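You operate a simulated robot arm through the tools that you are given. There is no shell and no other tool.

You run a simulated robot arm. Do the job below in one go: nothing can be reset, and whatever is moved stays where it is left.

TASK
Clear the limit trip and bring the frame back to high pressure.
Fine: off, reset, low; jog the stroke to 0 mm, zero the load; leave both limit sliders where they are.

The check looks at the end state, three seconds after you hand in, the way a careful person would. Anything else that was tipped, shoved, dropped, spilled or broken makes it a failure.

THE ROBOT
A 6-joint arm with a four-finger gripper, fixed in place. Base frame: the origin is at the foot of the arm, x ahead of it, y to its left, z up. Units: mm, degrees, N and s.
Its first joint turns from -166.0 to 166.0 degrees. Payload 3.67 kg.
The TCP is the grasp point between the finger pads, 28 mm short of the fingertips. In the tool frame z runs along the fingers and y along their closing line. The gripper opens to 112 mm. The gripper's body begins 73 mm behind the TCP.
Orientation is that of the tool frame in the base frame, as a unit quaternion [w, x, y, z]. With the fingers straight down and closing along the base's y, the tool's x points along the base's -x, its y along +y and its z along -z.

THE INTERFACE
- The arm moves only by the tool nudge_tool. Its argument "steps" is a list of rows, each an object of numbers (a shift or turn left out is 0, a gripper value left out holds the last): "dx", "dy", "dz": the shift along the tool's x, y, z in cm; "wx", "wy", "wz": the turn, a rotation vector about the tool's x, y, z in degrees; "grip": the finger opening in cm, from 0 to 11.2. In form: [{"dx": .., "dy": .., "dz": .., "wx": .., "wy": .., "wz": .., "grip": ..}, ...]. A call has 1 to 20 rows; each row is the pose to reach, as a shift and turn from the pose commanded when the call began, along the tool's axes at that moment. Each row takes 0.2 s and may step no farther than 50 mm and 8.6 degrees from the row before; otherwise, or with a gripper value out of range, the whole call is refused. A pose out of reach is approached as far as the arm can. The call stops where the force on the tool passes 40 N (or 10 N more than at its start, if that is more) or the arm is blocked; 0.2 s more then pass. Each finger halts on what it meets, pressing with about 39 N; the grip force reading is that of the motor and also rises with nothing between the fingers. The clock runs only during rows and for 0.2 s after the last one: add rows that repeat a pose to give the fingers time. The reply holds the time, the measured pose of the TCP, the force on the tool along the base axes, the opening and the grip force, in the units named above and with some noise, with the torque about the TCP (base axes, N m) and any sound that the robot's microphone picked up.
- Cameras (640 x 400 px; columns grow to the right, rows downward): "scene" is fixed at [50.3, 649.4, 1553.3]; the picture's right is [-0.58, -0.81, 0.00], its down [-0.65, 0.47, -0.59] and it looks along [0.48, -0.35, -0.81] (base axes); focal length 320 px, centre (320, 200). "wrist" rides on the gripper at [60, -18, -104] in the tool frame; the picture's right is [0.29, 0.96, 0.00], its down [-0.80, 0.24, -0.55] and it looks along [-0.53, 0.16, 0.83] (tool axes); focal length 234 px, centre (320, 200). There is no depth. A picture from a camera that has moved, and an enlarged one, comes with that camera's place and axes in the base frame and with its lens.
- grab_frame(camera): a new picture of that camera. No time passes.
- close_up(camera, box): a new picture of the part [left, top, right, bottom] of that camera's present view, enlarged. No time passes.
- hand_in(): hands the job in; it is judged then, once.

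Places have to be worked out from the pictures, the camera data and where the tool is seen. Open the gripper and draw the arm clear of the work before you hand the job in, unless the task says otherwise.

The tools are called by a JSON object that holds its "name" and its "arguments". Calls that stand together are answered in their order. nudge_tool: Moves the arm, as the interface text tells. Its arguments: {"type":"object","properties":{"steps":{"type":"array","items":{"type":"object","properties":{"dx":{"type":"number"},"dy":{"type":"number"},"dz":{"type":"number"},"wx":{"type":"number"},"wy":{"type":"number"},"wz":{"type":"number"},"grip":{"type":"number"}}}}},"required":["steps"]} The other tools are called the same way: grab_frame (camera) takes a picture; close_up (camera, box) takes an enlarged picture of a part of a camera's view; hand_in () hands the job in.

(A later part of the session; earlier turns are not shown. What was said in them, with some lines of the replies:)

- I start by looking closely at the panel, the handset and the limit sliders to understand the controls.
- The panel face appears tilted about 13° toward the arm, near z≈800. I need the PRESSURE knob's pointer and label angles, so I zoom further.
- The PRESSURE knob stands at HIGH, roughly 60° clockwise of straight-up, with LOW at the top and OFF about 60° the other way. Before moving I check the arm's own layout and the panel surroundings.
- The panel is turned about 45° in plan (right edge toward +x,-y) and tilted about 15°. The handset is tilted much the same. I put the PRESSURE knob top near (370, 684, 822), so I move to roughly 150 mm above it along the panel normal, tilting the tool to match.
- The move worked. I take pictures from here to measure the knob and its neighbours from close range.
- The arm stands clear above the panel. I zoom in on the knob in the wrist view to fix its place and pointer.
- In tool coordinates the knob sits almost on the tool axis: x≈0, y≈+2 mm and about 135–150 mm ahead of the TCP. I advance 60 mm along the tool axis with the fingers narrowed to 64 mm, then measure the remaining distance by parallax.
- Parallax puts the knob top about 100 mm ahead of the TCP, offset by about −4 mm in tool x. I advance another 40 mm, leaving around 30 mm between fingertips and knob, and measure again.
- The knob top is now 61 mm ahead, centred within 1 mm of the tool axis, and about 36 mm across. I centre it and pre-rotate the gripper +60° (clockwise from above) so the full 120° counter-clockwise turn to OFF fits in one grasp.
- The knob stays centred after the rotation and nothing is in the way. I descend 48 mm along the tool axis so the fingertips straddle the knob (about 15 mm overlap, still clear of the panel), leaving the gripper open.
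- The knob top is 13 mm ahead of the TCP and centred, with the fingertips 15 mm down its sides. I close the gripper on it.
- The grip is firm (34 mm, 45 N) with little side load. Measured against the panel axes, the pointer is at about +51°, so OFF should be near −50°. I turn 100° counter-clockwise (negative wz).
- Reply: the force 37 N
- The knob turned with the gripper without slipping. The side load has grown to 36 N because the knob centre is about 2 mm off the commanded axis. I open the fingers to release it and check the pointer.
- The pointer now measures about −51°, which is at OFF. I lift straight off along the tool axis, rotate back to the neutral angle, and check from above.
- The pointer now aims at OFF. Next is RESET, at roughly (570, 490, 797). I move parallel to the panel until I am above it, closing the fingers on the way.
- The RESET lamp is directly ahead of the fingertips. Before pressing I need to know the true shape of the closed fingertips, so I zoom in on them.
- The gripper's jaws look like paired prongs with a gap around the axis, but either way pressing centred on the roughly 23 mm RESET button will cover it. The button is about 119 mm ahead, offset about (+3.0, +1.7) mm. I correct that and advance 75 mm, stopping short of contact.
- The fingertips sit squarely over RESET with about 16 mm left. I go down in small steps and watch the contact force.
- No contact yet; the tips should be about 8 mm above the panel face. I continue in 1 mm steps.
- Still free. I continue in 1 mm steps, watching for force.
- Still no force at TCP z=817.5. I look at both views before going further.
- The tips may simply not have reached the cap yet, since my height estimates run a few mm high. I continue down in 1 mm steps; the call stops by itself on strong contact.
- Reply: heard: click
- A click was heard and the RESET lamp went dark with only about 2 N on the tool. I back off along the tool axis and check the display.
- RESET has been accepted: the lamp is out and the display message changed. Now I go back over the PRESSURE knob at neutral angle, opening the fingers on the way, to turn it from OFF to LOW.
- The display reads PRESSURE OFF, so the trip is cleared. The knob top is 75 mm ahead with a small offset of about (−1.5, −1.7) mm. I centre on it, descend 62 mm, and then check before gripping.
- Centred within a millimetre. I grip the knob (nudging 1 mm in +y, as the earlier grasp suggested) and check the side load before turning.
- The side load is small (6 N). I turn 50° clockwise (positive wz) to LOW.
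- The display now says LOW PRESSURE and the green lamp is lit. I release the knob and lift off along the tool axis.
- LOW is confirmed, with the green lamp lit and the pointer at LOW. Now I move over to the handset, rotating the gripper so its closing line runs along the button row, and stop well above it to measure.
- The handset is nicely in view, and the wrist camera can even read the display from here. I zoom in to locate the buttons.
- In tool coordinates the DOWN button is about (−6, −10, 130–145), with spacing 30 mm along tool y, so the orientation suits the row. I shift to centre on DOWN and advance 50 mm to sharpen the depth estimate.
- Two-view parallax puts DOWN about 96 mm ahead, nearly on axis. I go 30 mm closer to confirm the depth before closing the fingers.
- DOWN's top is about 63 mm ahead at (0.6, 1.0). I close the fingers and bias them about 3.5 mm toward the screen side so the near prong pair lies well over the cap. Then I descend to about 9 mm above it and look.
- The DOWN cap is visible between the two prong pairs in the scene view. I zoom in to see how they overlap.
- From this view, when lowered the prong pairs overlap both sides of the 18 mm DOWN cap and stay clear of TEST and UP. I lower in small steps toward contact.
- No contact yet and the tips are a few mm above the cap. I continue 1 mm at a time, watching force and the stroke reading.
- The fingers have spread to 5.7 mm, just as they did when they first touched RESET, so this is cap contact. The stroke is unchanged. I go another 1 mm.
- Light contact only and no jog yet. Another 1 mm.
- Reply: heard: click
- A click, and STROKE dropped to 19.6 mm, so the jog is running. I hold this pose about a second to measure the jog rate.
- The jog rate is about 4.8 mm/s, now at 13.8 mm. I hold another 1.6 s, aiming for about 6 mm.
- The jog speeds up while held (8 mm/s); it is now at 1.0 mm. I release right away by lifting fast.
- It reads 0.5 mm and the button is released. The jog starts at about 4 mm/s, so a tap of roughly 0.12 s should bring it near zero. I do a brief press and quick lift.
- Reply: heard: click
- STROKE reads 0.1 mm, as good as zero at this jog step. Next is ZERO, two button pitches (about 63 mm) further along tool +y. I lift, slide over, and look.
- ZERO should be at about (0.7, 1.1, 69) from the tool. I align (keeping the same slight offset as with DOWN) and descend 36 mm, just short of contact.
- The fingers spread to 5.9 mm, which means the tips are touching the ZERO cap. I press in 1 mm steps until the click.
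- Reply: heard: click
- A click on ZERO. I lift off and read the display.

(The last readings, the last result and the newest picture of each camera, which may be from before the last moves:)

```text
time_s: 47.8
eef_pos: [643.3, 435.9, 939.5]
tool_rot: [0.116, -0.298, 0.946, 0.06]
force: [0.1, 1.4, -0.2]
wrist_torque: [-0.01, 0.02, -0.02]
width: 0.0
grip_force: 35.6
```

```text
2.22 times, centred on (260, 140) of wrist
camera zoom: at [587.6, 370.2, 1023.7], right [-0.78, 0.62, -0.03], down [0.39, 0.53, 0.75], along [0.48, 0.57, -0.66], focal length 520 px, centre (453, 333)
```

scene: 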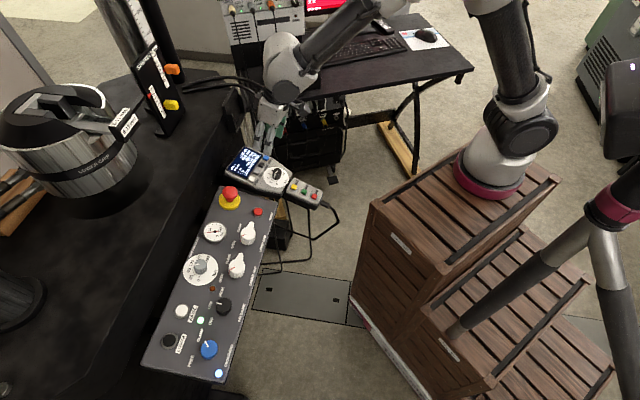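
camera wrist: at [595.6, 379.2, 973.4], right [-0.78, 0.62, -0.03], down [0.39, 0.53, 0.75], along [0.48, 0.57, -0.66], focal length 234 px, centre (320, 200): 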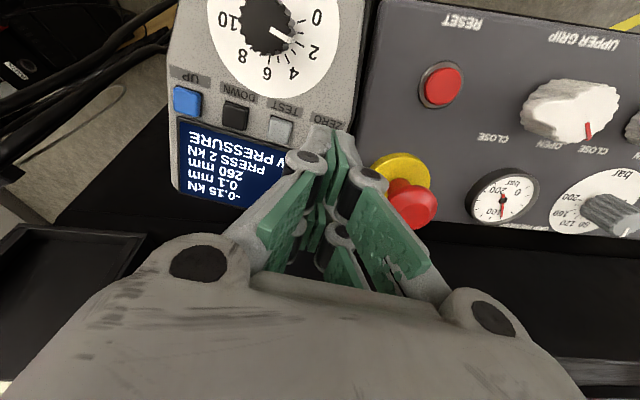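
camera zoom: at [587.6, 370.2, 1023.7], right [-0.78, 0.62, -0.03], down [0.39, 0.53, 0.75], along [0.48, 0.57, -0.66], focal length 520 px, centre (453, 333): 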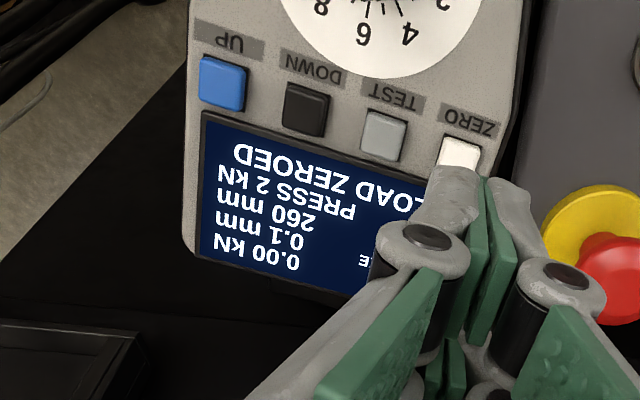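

The display shows LOAD ZEROED, 0.00 kN and stroke 0.1 mm. Now I go back above the PRESSURE knob to turn it from LOW to HIGH, returning to the neutral angle and opening the fingers on the way.

{"name": "nudge_tool", "arguments": {"steps": [{"dx": 1.0, "dy": 3.4, "dz": -0.8, "wz": 4}, {"dx": 2.2, "dy": 7.5, "dz": -0.8, "wz": 8}, {"dx": 3.4, "dy": 11.6, "dz": -0.8, "wz": 12}, {"dx": 4.6, "dy": 15.7, "dz": -0.8, "wz": 16}, {"dx": 5.9, "dy": 19.8, "dz": -0.5, "wz": 20, "grip": 2.0}, {"dx": 7.1, "dy": 23.9, "dz": 0.0, "wz": 24, "grip": 4.5}, {"dx": 8.3, "dy": 28.0, "dz": 1.2, "wz": 28, "grip": 6.4}, {"dx": 9.5, "dy": 32.0, "dz": 2.6, "wz": 32, "grip": 6.4}, {"dx": 10.5, "dy": 35.6, "dz": 4.0, "wz": 35, "grip": 6.4}, {"dx": 10.5, "dy": 35.6, "dz": 4.4, "wz": 35, "grip": 6.4}, {"dx": 10.5, "dy": 35.6, "dz": 4.4, "wz": 35, "grip": 6.4}]}}

{"name": "close_up", "arguments": {"camera": "wrist", "box": [230, 80, 410, 200]}}

{"name": "close_up", "arguments": {"camera": "scene", "box": [220, 135, 300, 195]}}

```text
time_s: 50.2
eef_pos: [363.9, 680.5, 887.1]
tool_rot: [0.091, 0.0, 0.991, 0.093]
force: [0.4, 0.1, -0.1]
wrist_torque: [-0.02, 0.02, -0.02]
width: 63.9
grip_force: 0.0
```

```text
3.33 times, centred on (320, 140) of wrist
camera zoom: at [285.1, 644.8, 973.1], right [-0.3, 0.95, 0.12], down [0.68, 0.12, 0.72], along [0.67, 0.3, -0.68], focal length 781 px, centre (320, 400)
```

zoom: 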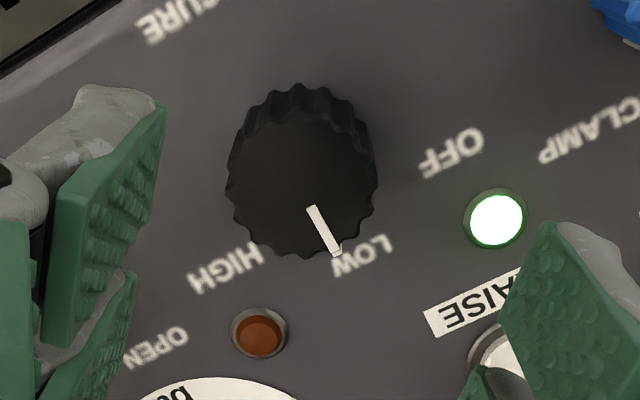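

```text
6.67 times, centred on (260, 165) of scene
camera zoom: at [50.3, 649.4, 1553.3], right [-0.58, -0.81, 0.0], down [-0.65, 0.47, -0.59], along [0.48, -0.35, -0.81], focal length 2132 px, centre (720, 433)
```

zoom: 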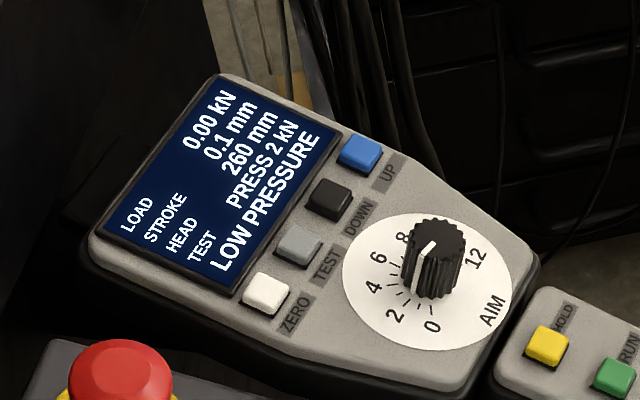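

LOAD is 0.00 kN, stroke 0.1 mm and LOW PRESSURE is still active, with the knob pointer at LOW. I centre on the knob (dx +2.2, dy −4 mm), descend, and recheck.

{"name": "nudge_tool", "arguments": {"steps": [{"dx": 0.22, "dy": -0.4, "dz": 1.5}, {"dx": 0.22, "dy": -0.4, "dz": 3.2}, {"dx": 0.22, "dy": -0.4, "dz": 4.7}, {"dx": 0.22, "dy": -0.4, "dz": 5.7}, {"dx": 0.22, "dy": -0.4, "dz": 6.3}, {"dx": 0.22, "dy": -0.4, "dz": 6.3}]}}

{"name": "close_up", "arguments": {"camera": "wrist", "box": [230, 90, 410, 210]}}

```text
time_s: 51.6
eef_pos: [371.6, 686.1, 825.5]
tool_rot: [0.092, 0.0, 0.991, 0.093]
force: [0.6, -0.7, 0.5]
wrist_torque: [0.02, -0.04, -0.02]
width: 64.3
grip_force: 0.0
```

```text
3.33 times, centred on (320, 150) of wrist
camera zoom: at [294.6, 651.1, 910.7], right [-0.3, 0.95, 0.12], down [0.68, 0.12, 0.72], along [0.67, 0.3, -0.68], focal length 781 px, centre (320, 367)
```

zoom: 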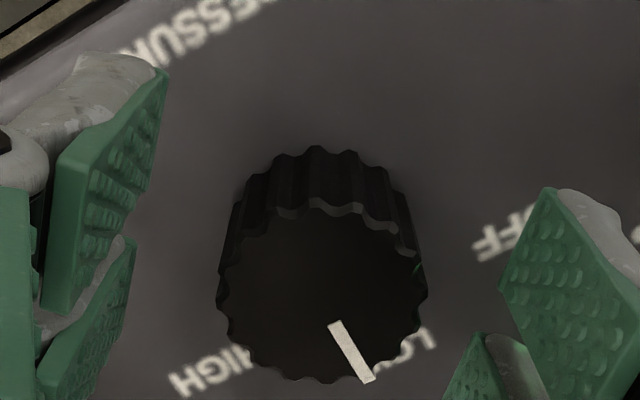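

Well centred. I grip and check the side load.

{"name": "nudge_tool", "arguments": {"steps": [{"dy": 0.05, "grip": 4.5}, {"dy": 0.05, "grip": 3.0}, {"dy": 0.05, "grip": 3.0}, {"dy": 0.05, "grip": 3.0}]}}

```text
time_s: 52.6
eef_pos: [373.4, 686.4, 824.6]
tool_rot: [0.092, 0.0, 0.992, 0.092]
force: [0.3, -3.0, -0.8]
wrist_torque: [-0.14, 0.03, -0.06]
width: 34.1
grip_force: 44.9
```

The grip is clean with 3 N of side load. I turn 50° clockwise to HIGH.

{"name": "nudge_tool", "arguments": {"steps": [{"wz": 5}, {"wz": 12.5}, {"wz": 20}, {"wz": 27.5}, {"wz": 35}, {"wz": 42.5}, {"wz": 50}, {"wz": 50}]}}

{"name": "close_up", "arguments": {"camera": "scene", "box": [220, 135, 300, 195]}}

{"name": "grab_frame", "arguments": {"camera": "wrist"}}

```text
time_s: 54.4
eef_pos: [372.5, 686.5, 825.0]
tool_rot: [0.044, 0.42, 0.898, 0.124]
force: [6.9, 21.9, -10.5]
wrist_torque: [0.72, 0.1, 0.1]
width: 33.8
grip_force: 45.8
```

```text
6.67 times, centred on (260, 165) of scene
camera zoom: at [50.3, 649.4, 1553.3], right [-0.58, -0.81, 0.0], down [-0.65, 0.47, -0.59], along [0.48, -0.35, -0.81], focal length 2132 px, centre (720, 433)
```

zoom: 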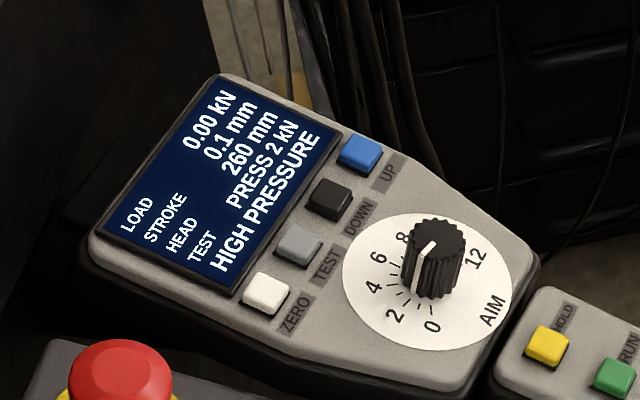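

```text
taken
camera wrist: at [302.0, 703.1, 921.7], right [0.53, 0.81, 0.25], down [0.59, -0.56, 0.58], along [0.61, -0.15, -0.78], focal length 234 px, centre (320, 200)
```

wrist: 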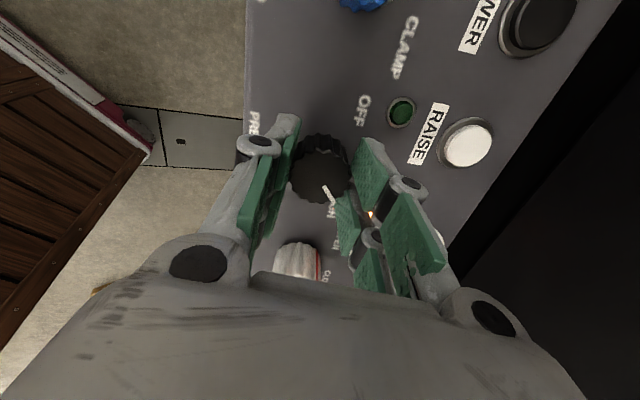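

HIGH PRESSURE is on and the orange lamp is lit. I release the knob and lift clear.

{"name": "nudge_tool", "arguments": {"steps": [{"grip": 4.5}, {"grip": 6.4}, {"grip": 6.4}, {"dz": -2.0, "grip": 6.4}, {"dz": -4.5, "grip": 6.4}, {"dz": -7.5, "grip": 6.4}, {"dz": -11.0, "grip": 6.4}, {"dz": -13.0, "grip": 6.4}, {"dz": -13.0, "grip": 6.4}]}}

{"name": "close_up", "arguments": {"camera": "wrist", "box": [230, 50, 410, 170]}}

{"name": "close_up", "arguments": {"camera": "scene", "box": [220, 135, 300, 195]}}

```text
time_s: 56.4
eef_pos: [347.6, 663.0, 950.3]
tool_rot: [0.045, 0.418, 0.899, 0.122]
force: [0.5, 0.2, -0.5]
wrist_torque: [-0.02, 0.02, -0.03]
width: 64.2
grip_force: 0.1
```

```text
3.33 times, centred on (320, 110) of wrist
camera zoom: at [276.1, 679.3, 1047.1], right [0.53, 0.81, 0.25], down [0.59, -0.56, 0.58], along [0.61, -0.15, -0.78], focal length 781 px, centre (320, 500)
```

zoom: 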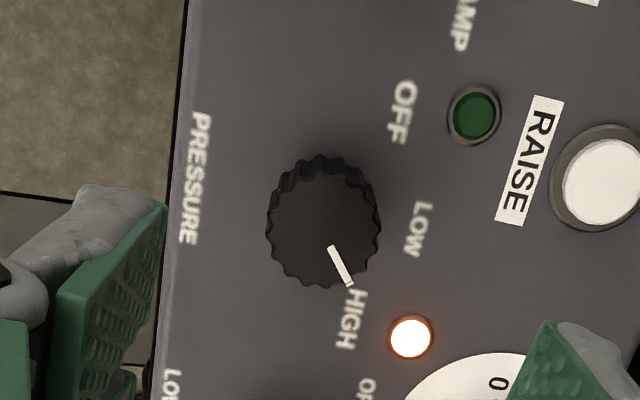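

```text
6.67 times, centred on (260, 165) of scene
camera zoom: at [50.3, 649.4, 1553.3], right [-0.58, -0.81, 0.0], down [-0.65, 0.47, -0.59], along [0.48, -0.35, -0.81], focal length 2132 px, centre (720, 433)
```

zoom: 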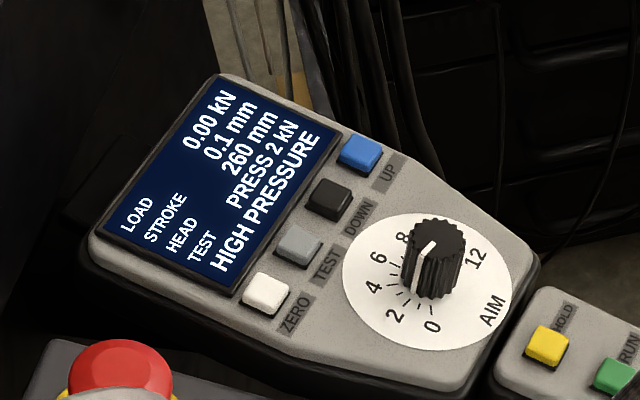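

The pointer is at HIGH, the orange lamp is lit, and the display shows 0.00 kN, 0.1 mm, HIGH PRESSURE. I raise the arm and draw it back to near its starting place with the gripper open.

{"name": "nudge_tool", "arguments": {"steps": [{"dz": -4.0, "grip": 8}, {"dz": -8.5, "grip": 11.0}, {"dz": -13.0, "grip": 11.0}, {"dx": -3.6, "dy": -1.35, "dz": -14.8, "wz": -6.2, "grip": 11.0}, {"dx": -7.2, "dy": -2.7, "dz": -16.6, "wz": -12.5, "grip": 11.0}, {"dx": -10.8, "dy": -4.05, "dz": -18.4, "wz": -18.7, "grip": 11.0}, {"dx": -14.4, "dy": -5.4, "dz": -20.2, "wz": -25, "grip": 11.0}, {"dx": -18.0, "dy": -6.75, "dz": -22.0, "wz": -31.2, "grip": 11.0}, {"dx": -21.6, "dy": -8.1, "dz": -23.8, "wz": -37.5, "grip": 11.0}, {"dx": -25.2, "dy": -9.45, "dz": -25.6, "wz": -43.7, "grip": 11.0}, {"dx": -28.8, "dy": -10.8, "dz": -27.4, "wz": -50, "grip": 11.0}, {"dx": -28.8, "dy": -10.8, "dz": -27.4, "wz": -50, "grip": 11.0}]}}

{"name": "grab_frame", "arguments": {"camera": "scene"}}

{"name": "close_up", "arguments": {"camera": "scene", "box": [140, 140, 340, 390]}}

{"name": "close_up", "arguments": {"camera": "scene", "box": [80, 20, 240, 150]}}

{"name": "close_up", "arguments": {"camera": "scene", "box": [220, 135, 300, 195]}}

```text
time_s: 59.0
eef_pos: [408.9, 322.9, 1176.9]
tool_rot: [0.092, 0.0, 0.992, 0.092]
force: [-0.3, 0.7, -0.5]
wrist_torque: [-0.02, 0.01, 0.01]
width: 110.1
grip_force: 0.0
```

```text
taken
```

scene: 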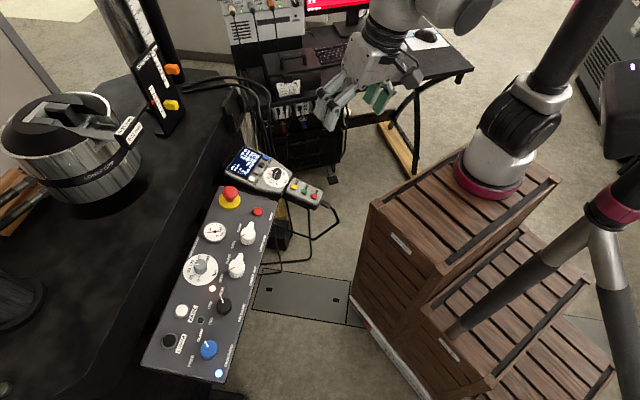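

```text
1.60 times, centred on (240, 265) of scene
camera zoom: at [50.3, 649.4, 1553.3], right [-0.58, -0.81, 0.0], down [-0.65, 0.47, -0.59], along [0.48, -0.35, -0.81], focal length 512 px, centre (448, 96)
```

zoom: 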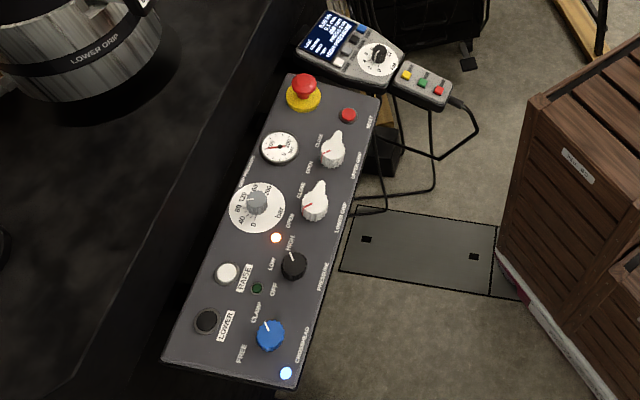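

```text
3.08 times, centred on (160, 85) of scene
camera zoom: at [50.3, 649.4, 1553.3], right [-0.58, -0.81, 0.0], down [-0.65, 0.47, -0.59], along [0.48, -0.35, -0.81], focal length 984 px, centre (812, 554)
```

zoom: 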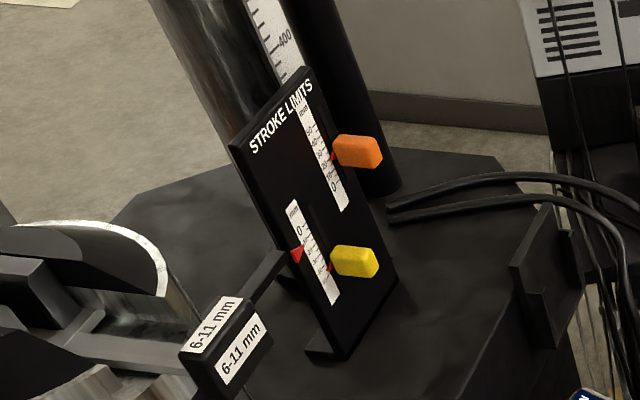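

```text
6.67 times, centred on (260, 165) of scene
camera zoom: at [50.3, 649.4, 1553.3], right [-0.58, -0.81, 0.0], down [-0.65, 0.47, -0.59], along [0.48, -0.35, -0.81], focal length 2132 px, centre (720, 433)
```

zoom: 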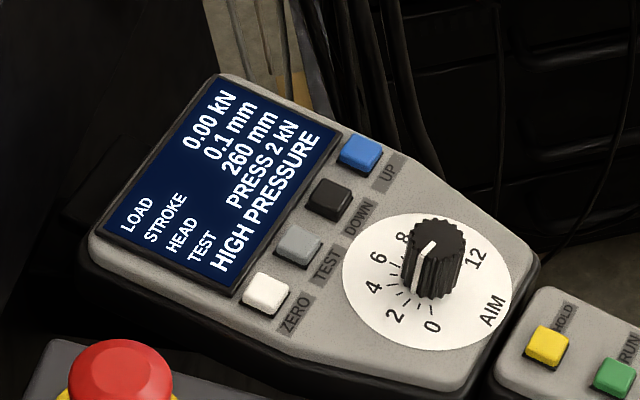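

The trip is cleared: HIGH PRESSURE is on, LOAD 0.00 kN, STROKE 0.1 mm. Both limit sliders are where they were, and the arm is clear with the gripper open. I hand in.

{"name": "hand_in", "arguments": {}}

```text
The job is handed in.
```

The limit trip is cleared and the frame is back at high pressure. I've handed the job in but haven't seen a result from the check.

- **Pressure:** I turned it off, pressed RESET, and set it to low. After jogging the stroke and zeroing the load, I turned it to high. The display reads HIGH PRESSURE and the orange lamp is lit.
- **Stroke:** it reads 0.1 mm, not exactly 0. I left it there because even my shortest tap on DOWN moved it about 0.4 mm, so another would probably have gone past zero.
- **Load:** zeroed. The display showed LOAD ZEROED and still reads 0.00 kN.
- **Limit sliders:** I didn't touch either one, and they look the same as at the start.

The arm is back near its starting position with the gripper open. I saw nothing else knocked or moved.
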